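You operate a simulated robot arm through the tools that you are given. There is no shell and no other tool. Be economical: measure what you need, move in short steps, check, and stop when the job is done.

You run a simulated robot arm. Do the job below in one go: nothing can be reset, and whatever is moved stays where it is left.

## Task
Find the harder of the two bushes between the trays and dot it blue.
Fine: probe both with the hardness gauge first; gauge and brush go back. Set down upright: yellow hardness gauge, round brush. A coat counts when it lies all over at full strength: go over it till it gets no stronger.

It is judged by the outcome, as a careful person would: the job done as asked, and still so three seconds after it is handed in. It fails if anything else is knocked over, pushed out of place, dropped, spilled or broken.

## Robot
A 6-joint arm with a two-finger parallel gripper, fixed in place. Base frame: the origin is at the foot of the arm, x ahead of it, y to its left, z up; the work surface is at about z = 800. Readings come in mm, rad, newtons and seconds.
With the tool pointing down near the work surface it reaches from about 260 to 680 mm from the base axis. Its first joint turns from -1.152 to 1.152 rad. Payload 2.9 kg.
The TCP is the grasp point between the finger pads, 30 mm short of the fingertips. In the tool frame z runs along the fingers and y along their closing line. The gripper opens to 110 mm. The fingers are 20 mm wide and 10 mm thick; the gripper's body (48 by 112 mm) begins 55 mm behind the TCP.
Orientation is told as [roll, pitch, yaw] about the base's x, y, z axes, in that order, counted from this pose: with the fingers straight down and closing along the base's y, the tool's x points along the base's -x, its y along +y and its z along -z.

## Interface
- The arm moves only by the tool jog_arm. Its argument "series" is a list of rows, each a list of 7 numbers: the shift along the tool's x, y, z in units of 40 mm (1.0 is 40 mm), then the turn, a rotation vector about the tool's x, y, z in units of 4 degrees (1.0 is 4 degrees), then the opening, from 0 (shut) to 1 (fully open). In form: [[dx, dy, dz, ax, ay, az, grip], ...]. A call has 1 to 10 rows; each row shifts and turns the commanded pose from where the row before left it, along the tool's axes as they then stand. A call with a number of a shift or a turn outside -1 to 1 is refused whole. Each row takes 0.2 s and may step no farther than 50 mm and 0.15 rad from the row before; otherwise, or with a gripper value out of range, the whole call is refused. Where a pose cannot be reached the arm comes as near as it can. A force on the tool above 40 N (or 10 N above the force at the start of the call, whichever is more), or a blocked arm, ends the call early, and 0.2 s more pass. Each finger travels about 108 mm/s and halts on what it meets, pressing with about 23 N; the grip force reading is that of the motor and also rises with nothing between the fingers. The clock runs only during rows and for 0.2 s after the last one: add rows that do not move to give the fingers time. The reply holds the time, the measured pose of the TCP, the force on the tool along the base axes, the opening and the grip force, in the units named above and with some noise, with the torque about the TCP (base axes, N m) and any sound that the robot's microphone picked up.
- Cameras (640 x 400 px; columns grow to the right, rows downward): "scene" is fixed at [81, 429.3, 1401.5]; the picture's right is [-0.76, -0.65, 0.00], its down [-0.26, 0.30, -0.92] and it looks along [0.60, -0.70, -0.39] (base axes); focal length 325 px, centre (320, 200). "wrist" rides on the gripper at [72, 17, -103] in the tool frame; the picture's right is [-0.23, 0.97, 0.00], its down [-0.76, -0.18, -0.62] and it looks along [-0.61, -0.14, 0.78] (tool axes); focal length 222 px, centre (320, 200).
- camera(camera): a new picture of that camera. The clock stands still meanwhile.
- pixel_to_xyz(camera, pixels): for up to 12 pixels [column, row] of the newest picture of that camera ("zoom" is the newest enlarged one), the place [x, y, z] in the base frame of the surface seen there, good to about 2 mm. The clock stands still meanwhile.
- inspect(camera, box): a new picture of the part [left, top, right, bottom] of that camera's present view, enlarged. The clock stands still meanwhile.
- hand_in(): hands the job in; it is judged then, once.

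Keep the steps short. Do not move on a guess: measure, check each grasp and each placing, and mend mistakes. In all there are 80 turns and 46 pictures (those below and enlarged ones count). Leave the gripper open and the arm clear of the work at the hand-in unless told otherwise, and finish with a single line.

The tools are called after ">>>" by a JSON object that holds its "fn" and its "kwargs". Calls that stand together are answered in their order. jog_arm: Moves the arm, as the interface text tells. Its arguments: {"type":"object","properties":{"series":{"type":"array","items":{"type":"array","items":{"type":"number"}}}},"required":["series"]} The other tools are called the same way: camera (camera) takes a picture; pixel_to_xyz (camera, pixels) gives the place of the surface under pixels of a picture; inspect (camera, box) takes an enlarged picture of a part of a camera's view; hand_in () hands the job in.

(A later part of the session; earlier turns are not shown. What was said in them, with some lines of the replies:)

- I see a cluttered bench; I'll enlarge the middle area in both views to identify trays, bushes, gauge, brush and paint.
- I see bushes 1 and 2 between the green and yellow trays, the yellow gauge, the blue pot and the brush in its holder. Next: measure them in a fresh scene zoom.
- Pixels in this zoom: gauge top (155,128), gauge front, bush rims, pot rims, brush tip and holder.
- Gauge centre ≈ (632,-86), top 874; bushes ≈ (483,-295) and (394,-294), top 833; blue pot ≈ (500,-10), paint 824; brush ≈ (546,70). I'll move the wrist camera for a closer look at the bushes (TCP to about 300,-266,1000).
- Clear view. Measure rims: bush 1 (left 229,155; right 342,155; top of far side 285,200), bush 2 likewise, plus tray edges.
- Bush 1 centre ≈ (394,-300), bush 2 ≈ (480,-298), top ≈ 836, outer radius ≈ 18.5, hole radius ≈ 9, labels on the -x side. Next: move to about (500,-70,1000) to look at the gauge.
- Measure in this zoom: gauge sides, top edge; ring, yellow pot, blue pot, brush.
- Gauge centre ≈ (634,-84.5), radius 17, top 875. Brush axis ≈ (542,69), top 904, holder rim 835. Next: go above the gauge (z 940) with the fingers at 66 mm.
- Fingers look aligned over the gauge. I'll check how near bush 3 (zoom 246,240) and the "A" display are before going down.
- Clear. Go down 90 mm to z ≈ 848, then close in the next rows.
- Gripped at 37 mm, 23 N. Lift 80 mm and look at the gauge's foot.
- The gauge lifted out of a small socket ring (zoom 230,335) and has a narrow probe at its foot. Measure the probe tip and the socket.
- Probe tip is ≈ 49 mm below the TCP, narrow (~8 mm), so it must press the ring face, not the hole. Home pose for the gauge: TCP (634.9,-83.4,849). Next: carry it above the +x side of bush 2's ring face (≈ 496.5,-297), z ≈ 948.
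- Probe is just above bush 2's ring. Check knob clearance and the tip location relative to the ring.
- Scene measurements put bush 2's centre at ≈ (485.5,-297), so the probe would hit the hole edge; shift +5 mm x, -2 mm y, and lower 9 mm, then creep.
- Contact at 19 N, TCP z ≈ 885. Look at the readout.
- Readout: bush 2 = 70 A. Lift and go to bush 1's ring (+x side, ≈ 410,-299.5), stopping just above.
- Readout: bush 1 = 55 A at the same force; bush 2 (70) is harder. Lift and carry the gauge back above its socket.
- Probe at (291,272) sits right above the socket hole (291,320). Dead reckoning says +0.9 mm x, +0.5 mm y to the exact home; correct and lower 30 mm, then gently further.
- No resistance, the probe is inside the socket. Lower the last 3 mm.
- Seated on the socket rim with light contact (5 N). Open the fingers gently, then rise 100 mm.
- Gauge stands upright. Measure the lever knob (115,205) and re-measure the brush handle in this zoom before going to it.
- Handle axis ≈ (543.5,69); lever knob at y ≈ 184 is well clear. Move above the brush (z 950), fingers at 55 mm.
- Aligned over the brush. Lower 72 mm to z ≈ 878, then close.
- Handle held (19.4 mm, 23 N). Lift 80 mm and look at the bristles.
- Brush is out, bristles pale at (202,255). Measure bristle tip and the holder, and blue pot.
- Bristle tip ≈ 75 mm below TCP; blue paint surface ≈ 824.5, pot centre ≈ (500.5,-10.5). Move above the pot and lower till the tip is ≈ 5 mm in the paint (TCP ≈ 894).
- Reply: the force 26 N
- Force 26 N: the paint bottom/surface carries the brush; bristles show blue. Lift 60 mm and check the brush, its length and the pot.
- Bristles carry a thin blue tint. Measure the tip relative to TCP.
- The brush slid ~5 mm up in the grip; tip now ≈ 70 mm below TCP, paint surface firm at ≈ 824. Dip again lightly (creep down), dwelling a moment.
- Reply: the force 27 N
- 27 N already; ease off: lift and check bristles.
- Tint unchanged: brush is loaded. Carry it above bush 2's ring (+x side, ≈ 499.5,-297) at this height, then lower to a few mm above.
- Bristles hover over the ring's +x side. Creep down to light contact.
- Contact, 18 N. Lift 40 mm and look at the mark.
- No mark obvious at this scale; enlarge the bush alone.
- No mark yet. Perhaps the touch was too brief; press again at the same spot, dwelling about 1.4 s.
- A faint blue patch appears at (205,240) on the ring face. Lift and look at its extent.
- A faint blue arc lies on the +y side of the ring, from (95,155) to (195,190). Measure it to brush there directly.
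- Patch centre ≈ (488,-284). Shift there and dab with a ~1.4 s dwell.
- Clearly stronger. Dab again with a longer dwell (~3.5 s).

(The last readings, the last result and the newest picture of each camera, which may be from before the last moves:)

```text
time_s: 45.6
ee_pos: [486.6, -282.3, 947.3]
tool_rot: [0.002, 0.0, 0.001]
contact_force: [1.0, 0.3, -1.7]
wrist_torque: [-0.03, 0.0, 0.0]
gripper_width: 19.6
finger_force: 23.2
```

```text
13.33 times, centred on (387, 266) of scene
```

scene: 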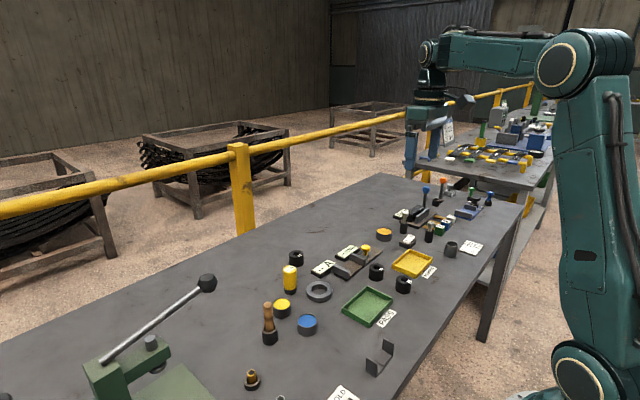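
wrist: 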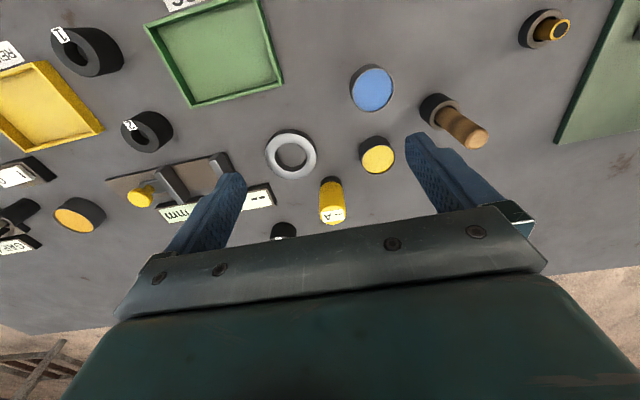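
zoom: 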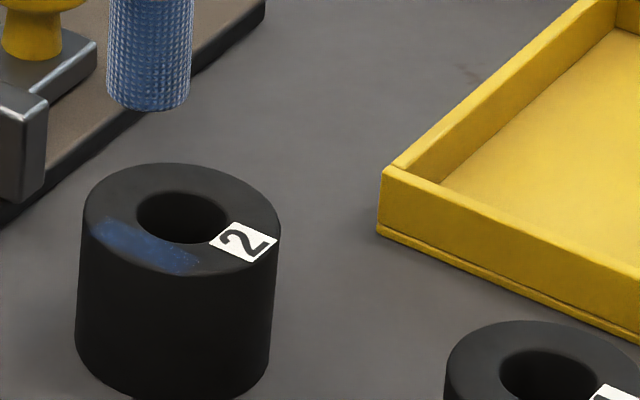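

Little change, and the force was only 1 N (brush eased up). Now dab deeper by 1 mm, once toward each end of the patch.

>>> {"fn": "jog_arm", "kwargs": {"series": [[-0.12, 0, 0.5, 0, 0, 0, 0.05], [0, 0, 0.46, 0, 0, 0, 0.05], [0, 0, 0.07, 0, 0, 0, 0.05], [0, 0, 0, 0, 0, 0, 0.05], [0, 0, 0, 0, 0, 0, 0.05], [0, 0, 0, 0, 0, 0, 0.05]]}}

>>> {"fn": "jog_arm", "kwargs": {"series": [[0, 0, -0.2, 0, 0, 0, 0.05], [0.26, 0, 0, 0, 0, 0, 0.05], [0, 0, 0.2, 0, 0, 0, 0.05], [0, 0, 0, 0, 0, 0, 0.05], [0, 0, 0, 0, 0, 0, 0.05], [0, 0, 0, 0, 0, 0, 0.05]]}}

>>> {"fn": "jog_arm", "kwargs": {"series": [[0, 0, -0.2, 0, 0, 0, 0.05], [-0.14, 0, -0.8, 0, 0, 0, 0.05], [0, 0, 0, 0, 0, 0, 0.05]]}}

>>> {"fn": "inspect", "kwargs": {"camera": "scene", "box": [372, 251, 402, 281]}}

```text
time_s: 47.0
ee_pos: [493.0, -283.5, 904.9]
tool_rot: [-0.002, -0.002, 0.001]
contact_force: [-0.4, 0.6, 10.5]
wrist_torque: [0.07, 0.02, 0.02]
gripper_width: 19.6
finger_force: 23.2
```

```text
time_s: 48.4
ee_pos: [483.2, -282.7, 905.6]
tool_rot: [-0.002, -0.003, 0.0]
contact_force: [-1.9, 2.7, 15.8]
wrist_torque: [0.24, 0.06, 0.03]
gripper_width: 19.6
finger_force: 23.0
```

```text
time_s: 49.2
ee_pos: [487.4, -281.6, 943.9]
tool_rot: [-0.001, 0.0, 0.001]
contact_force: [-0.4, 0.5, -0.4]
wrist_torque: [0.01, 0.02, 0.01]
gripper_width: 19.4
finger_force: 23.1
```

```text
13.33 times, centred on (387, 266) of scene
```

zoom: 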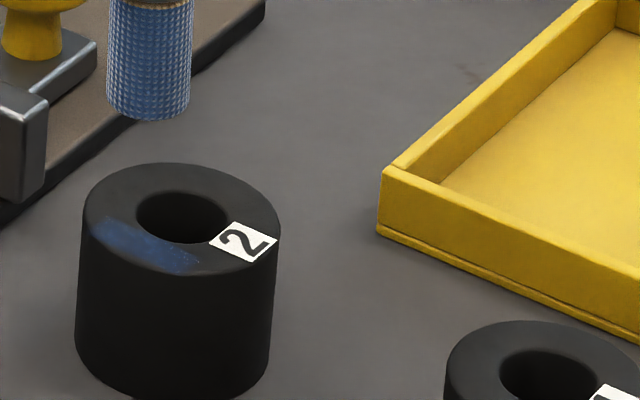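

Not stronger now and the bristles look paler: the brush needs reloading. Return to the blue pot and dip with a light, longer dwell.

>>> {"fn": "jog_arm", "kwargs": {"series": [[0, 0, -0.25, 0, 0, 0, 0.05], [-0.325, 0.853, 0, 0, 0, 0, 0.05], [0, 0.853, 0, 0, 0, 0, 0.05], [0, 0.853, 0, 0, 0, 0, 0.05], [0, 0.853, 0, 0, 0, 0, 0.05], [0, 0.853, 0, 0, 0, 0, 0.05], [0, 0.853, 0, 0, 0, 0, 0.05], [0, 0.853, 0, 0, 0, 0, 0.05], [0, 0.853, 0, 0, 0, 0, 0.05], [0, 0, 0, 0, 0, 0, 0.05]]}}

>>> {"fn": "jog_arm", "kwargs": {"series": [[0, 0, 0.7, 0, 0, 0, 0.05], [0, 0, 0.7, 0, 0, 0, 0.05], [0, 0, 0.08, 0, 0, 0, 0.05], [0, 0, 0.02, 0, 0, 0, 0.05], [0, 0, 0, 0, 0, 0, 0.05], [0, 0, 0, 0, 0, 0, 0.05], [0, 0, 0, 0, 0, 0, 0.05], [0, 0, 0, 0, 0, 0, 0.05], [0, 0, 0, 0, 0, 0, 0.05], [0, 0, 0, 0, 0, 0, 0.05]]}}

```text
time_s: 51.4
ee_pos: [500.9, -8.9, 953.2]
tool_rot: [0.0, 0.0, -0.001]
contact_force: [1.0, -0.8, -0.1]
wrist_torque: [-0.03, 0.01, -0.01]
gripper_width: 19.9
finger_force: 22.7
```

```text
time_s: 53.6
ee_pos: [500.8, -10.1, 894.5]
tool_rot: [0.0, -0.004, 0.0]
contact_force: [5.1, 4.0, 23.6]
wrist_torque: [0.32, -0.42, 0.0]
gripper_width: 19.7
finger_force: 22.9
```

Dipped with dwell (24 N). Lift and look at the bristles.

>>> {"fn": "jog_arm", "kwargs": {"series": [[0, 0, -0.3, 0, 0, 0, 0.05], [0, 0, -0.6, 0, 0, 0, 0.05], [0, 0, -0.6, 0, 0, 0, 0.05], [0, 0, 0, 0, 0, 0, 0.05]]}}

>>> {"fn": "inspect", "kwargs": {"camera": "scene", "box": [280, 260, 350, 350]}}

```text
time_s: 54.6
ee_pos: [502.3, -9.0, 952.3]
tool_rot: [0.0, 0.001, 0.0]
contact_force: [-0.5, -1.5, -0.9]
wrist_torque: [0.0, -0.02, 0.0]
gripper_width: 19.8
finger_force: 23.3
```

```text
4.44 times, centred on (315, 305) of scene
```

zoom: 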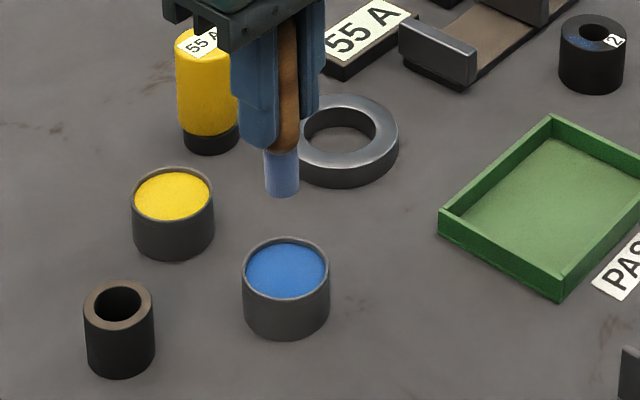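

Brush loaded again. Carry back over the patch (≈ 488,-284) and lower to just above.

>>> {"fn": "jog_arm", "kwargs": {"series": [[0.3125, -0.8547, 0, 0, 0, 0, 0.05], [0, -0.8547, 0, 0, 0, 0, 0.05], [0, -0.8547, 0, 0, 0, 0, 0.05], [0, -0.8547, 0, 0, 0, 0, 0.05], [0, -0.8547, 0, 0, 0, 0, 0.05], [0, -0.8547, 0, 0, 0, 0, 0.05], [0, -0.8547, 0, 0, 0, 0, 0.05], [0, -0.8547, 0, 0, 0, 0, 0.05], [0, 0, 0.6, 0, 0, 0, 0.05], [0, 0, 0.5, 0, 0, 0, 0.05]]}}

>>> {"fn": "jog_arm", "kwargs": {"series": [[0, 0, 0.1, 0, 0, 0, 0.05], [0, 0, 0.04, 0, 0, 0, 0.05], [0, 0, 0, 0, 0, 0, 0.05]]}}

```text
time_s: 56.8
ee_pos: [488.5, -283.7, 911.2]
tool_rot: [0.001, -0.001, 0.0]
contact_force: [-0.4, 0.1, 0.1]
wrist_torque: [0.03, -0.03, 0.04]
gripper_width: 19.7
finger_force: 23.2
```

```text
time_s: 57.6
ee_pos: [486.9, -283.8, 905.9]
tool_rot: [-0.001, 0.0, -0.001]
contact_force: [-1.5, 1.8, 8.5]
wrist_torque: [0.16, -0.02, -0.02]
gripper_width: 19.9
finger_force: 22.8
```

8.5 N of contact. Make small slow strokes ±4 mm along the patch, then lift.

>>> {"fn": "jog_arm", "kwargs": {"series": [[-0.05, 0, 0, 0, 0, 0, 0.05], [-0.05, 0, 0, 0, 0, 0, 0.05], [0.05, 0, 0, 0, 0, 0, 0.05], [0.05, 0, 0, 0, 0, 0, 0.05], [0.05, 0, 0, 0, 0, 0, 0.05], [0.05, 0, 0, 0, 0, 0, 0.05], [-0.05, 0, 0, 0, 0, 0, 0.05], [-0.05, 0, 0, 0, 0, 0, 0.05], [0, 0, -0.2, 0, 0, 0, 0.05], [0, 0, -0.8, 0, 0, 0, 0.05]]}}

>>> {"fn": "inspect", "kwargs": {"camera": "scene", "box": [372, 251, 402, 281]}}

```text
time_s: 59.8
ee_pos: [487.9, -284.4, 943.5]
tool_rot: [0.002, 0.003, -0.001]
contact_force: [-0.3, 0.1, -0.6]
wrist_torque: [-0.02, 0.02, 0.01]
gripper_width: 19.7
finger_force: 22.9
```

```text
13.33 times, centred on (387, 266) of scene
```

zoom: 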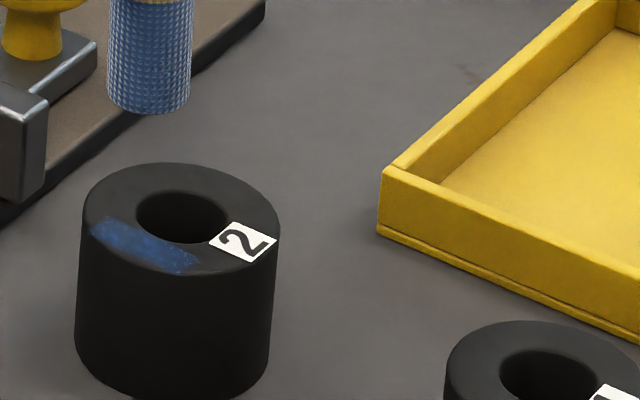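

Stronger after stroking. Stroke again, longer.

>>> {"fn": "jog_arm", "kwargs": {"series": [[0, 0, 0.7, 0, 0, 0, 0.05], [0, 0, 0.26, 0, 0, 0, 0.05], [0, 0, 0.04, 0, 0, 0, 0.05], [-0.06, 0, 0, 0, 0, 0, 0.05], [-0.06, 0, 0, 0, 0, 0, 0.05], [0.06, 0, 0, 0, 0, 0, 0.05], [0.06, 0, 0, 0, 0, 0, 0.05], [0.06, 0, 0, 0, 0, 0, 0.05], [0.06, 0, 0, 0, 0, 0, 0.05]]}}

>>> {"fn": "jog_arm", "kwargs": {"series": [[-0.06, 0, 0.01, 0, 0, 0, 0.05], [-0.06, 0, 0, 0, 0, 0, 0.05], [-0.06, 0, 0, 0, 0, 0, 0.05], [-0.06, 0, 0, 0, 0, 0, 0.05], [0.06, 0, 0, 0, 0, 0, 0.05], [0.06, 0, 0, 0, 0, 0, 0.05], [0, 0, 0, 0, 0, 0, 0.05], [0, 0, -0.2, 0, 0, 0, 0.05], [0, 0, -0.8, 0, 0, 0, 0.05], [0, 0, 0, 0, 0, 0, 0.05]]}}

>>> {"fn": "inspect", "kwargs": {"camera": "scene", "box": [372, 251, 402, 281]}}

```text
time_s: 61.8
ee_pos: [482.2, -284.1, 905.6]
tool_rot: [0.0, 0.0, 0.0]
contact_force: [0.3, -0.1, 0.6]
wrist_torque: [0.05, -0.01, 0.0]
gripper_width: 19.8
finger_force: 23.1
```

```text
time_s: 64.0
ee_pos: [488.8, -284.0, 943.8]
tool_rot: [0.0, -0.001, 0.0]
contact_force: [-0.4, -0.2, -0.1]
wrist_torque: [0.0, -0.02, -0.01]
gripper_width: 19.6
finger_force: 22.4
```

```text
13.33 times, centred on (387, 266) of scene
```

zoom: 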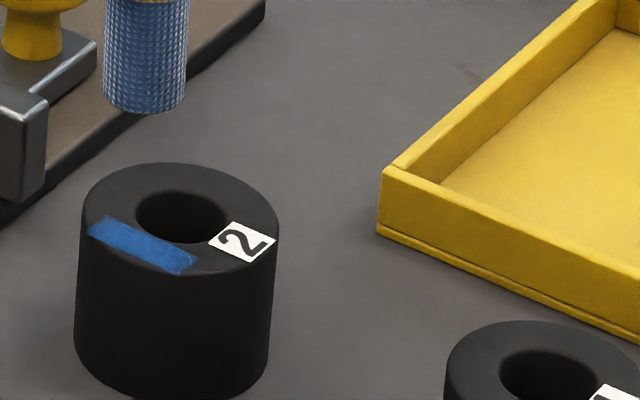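

Now a solid blue strip. Go over it again, a bit longer, to see whether it still gets stronger.

>>> {"fn": "jog_arm", "kwargs": {"series": [[0, 0, 0.7, 0, 0, 0, 0.05], [0, 0, 0.27, 0, 0, 0, 0.05], [0, 0, 0.05, 0, 0, 0, 0.05], [-0.07, 0, 0, 0, 0, 0, 0.05], [-0.08, 0, 0, 0, 0, 0, 0.05], [0.07, 0, 0, 0, 0, 0, 0.05], [0.08, 0, 0, 0, 0, 0, 0.05], [0.07, 0, 0, 0, 0, 0, 0.05], [0.08, 0, 0, 0, 0, 0, 0.05]]}}

>>> {"fn": "jog_arm", "kwargs": {"series": [[-0.07, 0, 0, 0, 0, 0, 0.05], [-0.08, 0, 0, 0, 0, 0, 0.05], [-0.07, 0, 0, 0, 0, 0, 0.05], [-0.08, 0, 0, 0, 0, 0, 0.05], [0.07, 0, 0, 0, 0, 0, 0.05], [0.08, 0, 0, 0, 0, 0, 0.05], [0, 0, 0, 0, 0, 0, 0.05], [0, 0, -0.2, 0, 0, 0, 0.05], [0, 0, -0.8, 0, 0, 0, 0.05], [0, 0, 0, 0, 0, 0, 0.05]]}}

>>> {"fn": "inspect", "kwargs": {"camera": "scene", "box": [372, 251, 402, 281]}}

```text
time_s: 66.0
ee_pos: [481.8, -284.2, 903.8]
tool_rot: [0.0, -0.001, 0.001]
contact_force: [3.7, 0.9, 5.3]
wrist_torque: [0.11, -0.26, 0.01]
gripper_width: 19.7
finger_force: 22.7
```

```text
time_s: 68.2
ee_pos: [486.7, -283.2, 943.5]
tool_rot: [0.001, 0.0, 0.0]
contact_force: [0.0, -0.5, -1.3]
wrist_torque: [-0.03, 0.01, 0.01]
gripper_width: 19.7
finger_force: 23.6
```

```text
13.33 times, centred on (387, 266) of scene
```

zoom: 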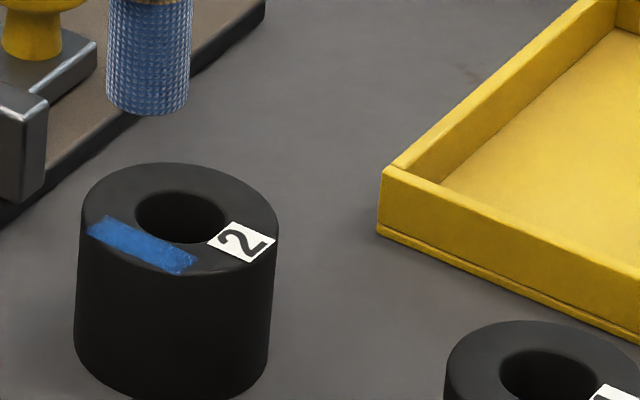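

The strip is even; right end (190,262) is slightly darker. Reload once more and go over both ends to make sure it is at full strength.

>>> {"fn": "jog_arm", "kwargs": {"series": [[0, 0, -0.275, 0, 0, 0, 0.05], [-0.3125, 0.8547, 0, 0, 0, 0, 0.05], [0, 0.8547, 0, 0, 0, 0, 0.05], [0, 0.8547, 0, 0, 0, 0, 0.05], [0, 0.8547, 0, 0, 0, 0, 0.05], [0, 0.8547, 0, 0, 0, 0, 0.05], [0, 0.8547, 0, 0, 0, 0, 0.05], [0, 0.8547, 0, 0, 0, 0, 0.05], [0, 0.8547, 0, 0, 0, 0, 0.05], [0, 0, 0, 0, 0, 0, 0.05]]}}

>>> {"fn": "jog_arm", "kwargs": {"series": [[0, 0, 0.7, 0, 0, 0, 0.05], [0, 0, 0.7, 0, 0, 0, 0.05], [0, 0, 0.09, 0, 0, 0, 0.05], [0, 0, 0, 0, 0, 0, 0.05], [0, 0, 0, 0, 0, 0, 0.05], [0, 0, 0, 0, 0, 0, 0.05], [0, 0, 0, 0, 0, 0, 0.05], [0, 0, -0.3, 0, 0, 0, 0.05], [0, 0, -0.6, 0, 0, 0, 0.05], [0, 0, -0.6, 0, 0, 0, 0.05]]}}

>>> {"fn": "jog_arm", "kwargs": {"series": [[0.3125, -0.8547, 0, 0, 0, 0, 0.05], [0, -0.8547, 0, 0, 0, 0, 0.05], [0, -0.8547, 0, 0, 0, 0, 0.05], [0, -0.8547, 0, 0, 0, 0, 0.05], [0, -0.8547, 0, 0, 0, 0, 0.05], [0, -0.8547, 0, 0, 0, 0, 0.05], [0, -0.8547, 0, 0, 0, 0, 0.05], [0, -0.8547, 0, 0, 0, 0, 0.05], [0, 0, 0.6, 0, 0, 0, 0.05], [0, 0, 0.5, 0, 0, 0, 0.05]]}}

>>> {"fn": "jog_arm", "kwargs": {"series": [[0, 0, 0.1, 0, 0, 0, 0.05], [0, 0, 0.04, 0, 0, 0, 0.05], [0, 0, 0, 0, 0, 0, 0.05]]}}

```text
time_s: 70.4
ee_pos: [499.8, -9.4, 957.1]
tool_rot: [0.0, 0.001, 0.0]
contact_force: [-0.2, 0.7, 0.0]
wrist_torque: [0.0, -0.03, 0.02]
gripper_width: 20.1
finger_force: 23.4
```

```text
time_s: 72.6
ee_pos: [502.0, -9.6, 955.4]
tool_rot: [-0.001, 0.0, 0.0]
contact_force: [0.0, -0.3, -0.6]
wrist_torque: [0.01, 0.01, 0.02]
gripper_width: 19.8
finger_force: 23.3
```

```text
time_s: 74.8
ee_pos: [486.2, -282.6, 908.5]
tool_rot: [0.0, 0.0, -0.002]
contact_force: [0.3, -0.1, -0.6]
wrist_torque: [0.0, 0.01, 0.02]
gripper_width: 19.6
finger_force: 22.9
```

```text
time_s: 75.6
ee_pos: [486.3, -283.4, 903.3]
tool_rot: [0.001, -0.001, 0.0]
contact_force: [-0.2, 0.1, 0.6]
wrist_torque: [-0.02, -0.01, -0.01]
gripper_width: 19.8
finger_force: 23.0
```

Just touching (0.6 N). Press 1 mm more and stroke over both ends.

>>> {"fn": "jog_arm", "kwargs": {"series": [[0, 0, 0.03, 0, 0, 0, 0.05], [-0.08, 0, 0, 0, 0, 0, 0.05], [-0.08, 0, 0, 0, 0, 0, 0.05], [0.08, 0, 0, 0, 0, 0, 0.05], [0.08, 0, 0, 0, 0, 0, 0.05], [0.08, 0, 0, 0, 0, 0, 0.05], [0.08, -0.02, 0, 0, 0, 0, 0.05], [0.02, -0.02, 0, 0, 0, 0, 0.05], [0, 0, 0, 0, 0, 0, 0.05]]}}

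>>> {"fn": "jog_arm", "kwargs": {"series": [[-0.08, 0.04, 0.01, 0, 0, 0, 0.05], [-0.1, 0, 0, 0, 0, 0, 0.05], [-0.08, 0, 0, 0, 0, 0, 0.05], [-0.08, 0, 0, 0, 0, 0, 0.05], [0.08, 0, 0, 0, 0, 0, 0.05], [0.08, 0, 0, 0, 0, 0, 0.05], [0, 0, 0, 0, 0, 0, 0.05], [0, 0, -0.2, 0, 0, 0, 0.05], [0, 0, -0.8, 0, 0, 0, 0.05], [0, 0, 0, 0, 0, 0, 0.05]]}}

>>> {"fn": "inspect", "kwargs": {"camera": "scene", "box": [372, 251, 402, 281]}}

```text
time_s: 77.6
ee_pos: [479.3, -283.9, 903.5]
tool_rot: [0.001, 0.001, -0.001]
contact_force: [0.4, -0.1, -0.2]
wrist_torque: [0.0, 0.01, -0.05]
gripper_width: 19.7
finger_force: 22.8
```

```text
time_s: 79.8
ee_pos: [487.5, -283.3, 941.8]
tool_rot: [0.001, -0.001, 0.0]
contact_force: [-0.1, 0.3, -0.1]
wrist_torque: [0.0, 0.03, 0.0]
gripper_width: 19.6
finger_force: 22.7
```

```text
13.33 times, centred on (387, 266) of scene
```

zoom: 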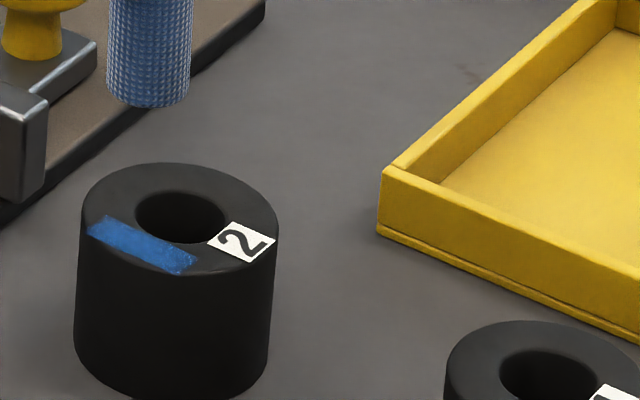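

Nearly no contact force that time, and the right end still shows a faint thin spot at (190,260). One more pass, 1.2 mm deeper.

>>> {"fn": "jog_arm", "kwargs": {"series": [[0.1, 0, 0.7, 0, 0, 0, 0.05], [0, 0, 0.28, 0, 0, 0, 0.05], [0, 0, 0.05, 0, 0, 0, 0.05], [0, 0, 0, 0, 0, 0, 0.05], [0.06, -0.02, 0, 0, 0, 0, 0.05], [0.06, -0.02, 0, 0, 0, 0, 0.05], [-0.06, 0.02, 0, 0, 0, 0, 0.05], [-0.06, 0.02, 0, 0, 0, 0, 0.05], [0, 0, 0, 0, 0, 0, 0.05]]}}

>>> {"fn": "jog_arm", "kwargs": {"series": [[-0.08, 0, 0, 0, 0, 0, 0.05], [-0.08, 0, 0, 0, 0, 0, 0.05], [-0.08, 0, 0, 0, 0, 0, 0.05], [0.08, 0, 0, 0, 0, 0, 0.05], [0.08, 0, 0, 0, 0, 0, 0.05], [0.08, 0, 0, 0, 0, 0, 0.05], [-0.1, 0, 0, 0, 0, 0, 0.05]]}}

>>> {"fn": "jog_arm", "kwargs": {"series": [[0, 0, -0.2, 0, 0, 0, 0.05], [0, 0, -0.8, 0, 0, 0, 0.05], [0, 0, 0, 0, 0, 0, 0.05]]}}

>>> {"fn": "inspect", "kwargs": {"camera": "scene", "box": [372, 256, 392, 276]}}

```text
time_s: 81.8
ee_pos: [483.6, -284.3, 902.9]
tool_rot: [-0.001, 0.001, -0.001]
contact_force: [-7.5, -1.1, 18.6]
wrist_torque: [-0.19, 0.45, -0.04]
gripper_width: 19.7
finger_force: 22.8
```

```text
time_s: 83.4
ee_pos: [487.2, -282.9, 902.3]
tool_rot: [0.001, 0.001, 0.0]
contact_force: [-3.9, 1.1, 7.0]
wrist_torque: [0.07, 0.2, -0.02]
gripper_width: 20.1
finger_force: 22.9
```

```text
time_s: 84.2
ee_pos: [489.5, -284.1, 943.2]
tool_rot: [0.0, 0.0, 0.0]
contact_force: [-0.2, -0.1, 0.9]
wrist_torque: [0.02, -0.04, 0.0]
gripper_width: 19.6
finger_force: 23.5
```

```text
16.00 times, centred on (382, 266) of scene
```

zoom: 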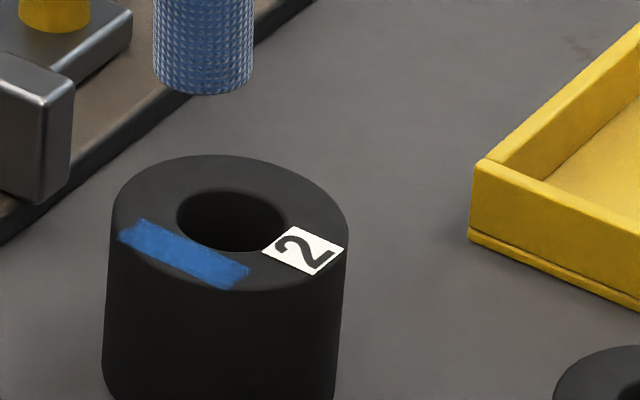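

The strip is uniform and no longer changing: coat done. Carry the brush back above its holder (dead-reckoned home 543.5, 69).

>>> {"fn": "jog_arm", "kwargs": {"series": [[0, 0, -0.4, 0, 0, 0, 0.05], [-0.15406, 0.9804, 0, 0, 0, 0, 0.05], [-0.15406, 0.9804, 0, 0, 0, 0, 0.05], [-0.15406, 0.9804, 0, 0, 0, 0, 0.05], [-0.15406, 0.9804, 0, 0, 0, 0, 0.05], [-0.15406, 0.9804, 0, 0, 0, 0, 0.05], [-0.15406, 0.9804, 0, 0, 0, 0, 0.05], [-0.15406, 0.9804, 0, 0, 0, 0, 0.05], [-0.15406, 0.9804, 0, 0, 0, 0, 0.05], [-0.15406, 0.9804, 0, 0, 0, 0, 0.05]]}}

>>> {"fn": "jog_arm", "kwargs": {"series": [[0, 0, 0.5, 0, 0, 0, 0.05], [0, 0, 0.4, 0, 0, 0, 0.05], [0, 0, 0, 0, 0, 0, 0.05]]}}

>>> {"fn": "inspect", "kwargs": {"camera": "scene", "box": [270, 270, 350, 350]}}

```text
time_s: 86.4
ee_pos: [544.0, 69.2, 958.3]
tool_rot: [-0.001, 0.003, -0.001]
contact_force: [-0.2, 0.0, -1.1]
wrist_torque: [-0.02, -0.01, 0.0]
gripper_width: 19.7
finger_force: 22.9
```

```text
time_s: 87.2
ee_pos: [544.8, 68.5, 921.3]
tool_rot: [0.001, 0.001, -0.002]
contact_force: [-1.0, 0.3, 0.1]
wrist_torque: [0.03, -0.02, -0.02]
gripper_width: 19.6
finger_force: 22.7
```

```text
5.00 times, centred on (310, 310) of scene
```

zoom: 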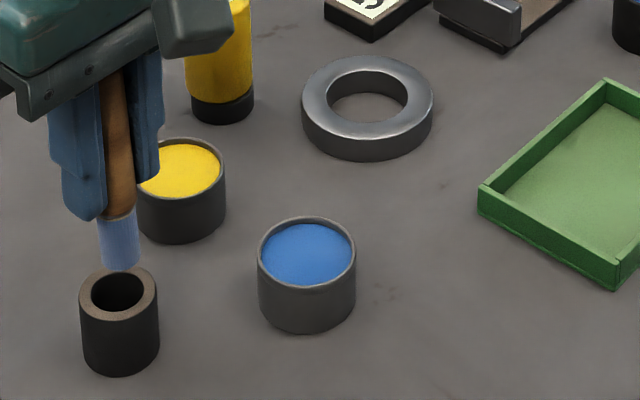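

Tip is at (121,268), hole centre (118,291). Measure both before lowering.

>>> {"fn": "pixel_to_xyz", "kwargs": {"camera": "zoom", "pixels": [[121, 266], [105, 258], [138, 258], [121, 225], [86, 290], [152, 290], [118, 314], [104, 130], [131, 130], [116, 130]]}}

```text
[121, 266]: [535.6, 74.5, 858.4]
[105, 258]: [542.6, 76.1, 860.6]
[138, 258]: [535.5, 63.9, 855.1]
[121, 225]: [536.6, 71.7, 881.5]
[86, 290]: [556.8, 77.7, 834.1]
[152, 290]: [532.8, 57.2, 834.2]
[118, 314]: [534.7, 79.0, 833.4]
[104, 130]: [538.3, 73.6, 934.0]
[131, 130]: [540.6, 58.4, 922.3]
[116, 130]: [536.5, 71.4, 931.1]
```

Bristle axis ≈ (542,68), holder centre ≈ (545,67). Shift +1.5 mm x, -1 mm y, lower 36 mm watching the force.

>>> {"fn": "jog_arm", "kwargs": {"series": [[-0.0375, -0.025, 0, 0, 0, 0, 0.05], [0, 0, 0.3, 0, 0, 0, 0.05], [0, 0, 0.2, 0, 0, 0, 0.05], [0, 0, 0.2, 0, 0, 0, 0.05], [0, 0, 0.2, 0, 0, 0, 0.05], [0, 0, 0, 0, 0, 0, 0.05]]}}

```text
time_s: 88.6
ee_pos: [546.1, 67.6, 886.2]
tool_rot: [0.0, 0.001, -0.001]
contact_force: [0.1, -0.7, -0.6]
wrist_torque: [0.02, 0.03, -0.02]
gripper_width: 20.0
finger_force: 23.0
```

Entering freely. Lower 12 mm, then creep to seat.

>>> {"fn": "jog_arm", "kwargs": {"series": [[0, 0, 0.15, 0, 0, 0, 0.05], [0, 0, 0.15, 0, 0, 0, 0.05], [0, 0, 0, 0, 0, 0, 0.05]]}}

>>> {"fn": "jog_arm", "kwargs": {"series": [[0, 0, 0.04, 0, 0, 0, 0.05], [0, 0, 0.03, 0, 0, 0, 0.05], [0, 0, 0, 0, 0, 0, 0.05]]}}

>>> {"fn": "inspect", "kwargs": {"camera": "scene", "box": [260, 270, 340, 350]}}

```text
time_s: 89.4
ee_pos: [545.4, 67.7, 873.6]
tool_rot: [0.002, -0.001, -0.001]
contact_force: [0.4, 0.2, 0.1]
wrist_torque: [-0.01, -0.01, 0.02]
gripper_width: 19.5
finger_force: 22.5
```

```text
time_s: 90.2
ee_pos: [543.9, 68.1, 871.7]
tool_rot: [-0.002, 0.001, -0.001]
contact_force: [-0.1, 0.4, 0.3]
wrist_torque: [0.0, -0.03, 0.02]
gripper_width: 19.9
finger_force: 22.9
```

```text
5.00 times, centred on (300, 310) of scene
```

zoom: 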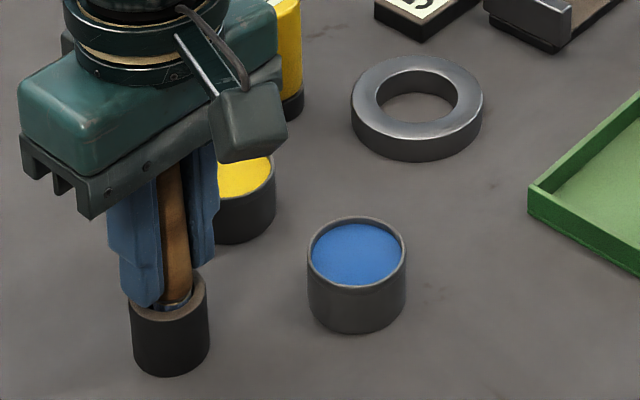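

Still free, fingertips 5 mm above the holder. Lower 2 mm more.

>>> {"fn": "jog_arm", "kwargs": {"series": [[0, 0, 0.03, 0, 0, 0, 0.05], [0, 0, 0.025, 0, 0, 0, 0.05], [0, 0, 0, 0, 0, 0, 0.05]]}}

```text
time_s: 91.0
ee_pos: [545.6, 68.8, 868.2]
tool_rot: [0.0, 0.0, -0.001]
contact_force: [1.7, 0.0, -0.7]
wrist_torque: [0.06, -0.05, -0.01]
gripper_width: 19.8
finger_force: 22.7
```

Lower another 1 mm, then open gently to 40 mm and hold.

>>> {"fn": "jog_arm", "kwargs": {"series": [[0, 0, 0.025, 0, 0, 0, 0.05], [0, 0, 0, 0, 0, 0, 0.05], [0, 0, 0, 0, 0, 0, 0.2], [0, 0, 0, 0, 0, 0, 0.3], [0, 0, 0, 0, 0, 0, 0.4], [0, 0, 0, 0, 0, 0, 0.4]]}}

>>> {"fn": "jog_arm", "kwargs": {"series": [[0, 0, -0.3, 0, 0, 0, 0.45], [0, 0, -0.8, 0, 0, 0, 0.45], [0, 0, -0.8, 0, 0, 0, 0.45], [0, 0, -0.9, 0, 0, 0, 0.45], [0, 0, -0.9, 0, 0, 0, 1], [0, 0, -0.9, 0, 0, 0, 1], [0, 0, -0.9, 0, 0, 0, 1], [0, 0, 0, 0, 0, 0, 1]]}}

>>> {"fn": "inspect", "kwargs": {"camera": "scene", "box": [230, 220, 430, 350]}}

```text
time_s: 92.4
ee_pos: [544.5, 67.8, 868.3]
tool_rot: [0.0, -0.001, 0.0]
contact_force: [-0.4, -0.1, -0.4]
wrist_torque: [-0.02, 0.0, 0.02]
gripper_width: 44.0
finger_force: 0.1
```

```text
time_s: 94.2
ee_pos: [546.5, 67.4, 1088.2]
tool_rot: [0.001, 0.0, 0.001]
contact_force: [-0.5, 0.3, 0.4]
wrist_torque: [0.02, 0.02, 0.03]
gripper_width: 110.1
finger_force: 0.1
```

```text
3.08 times, centred on (330, 285) of scene
```

zoom: 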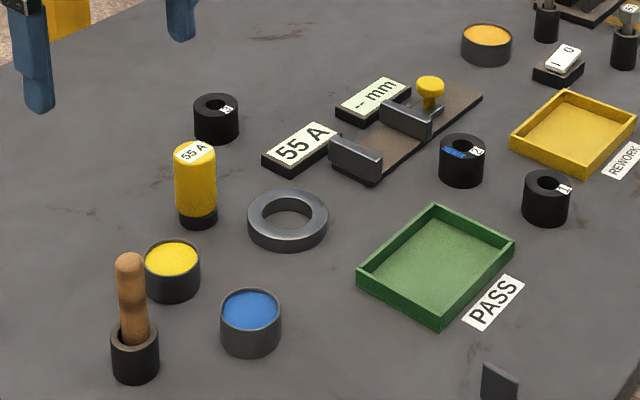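

Brush and gauge stand upright in their holders, bush 2 has its blue dot, everything else is in place, gripper open and clear. Hand in.

>>> {"fn": "hand_in", "kwargs": {}}

```text
The job is handed in.
```

Bush 2 is the harder one (70 A against 55 A for bush 1); it has an even blue strip on its top face, and the gauge and brush stand upright back in their holders.
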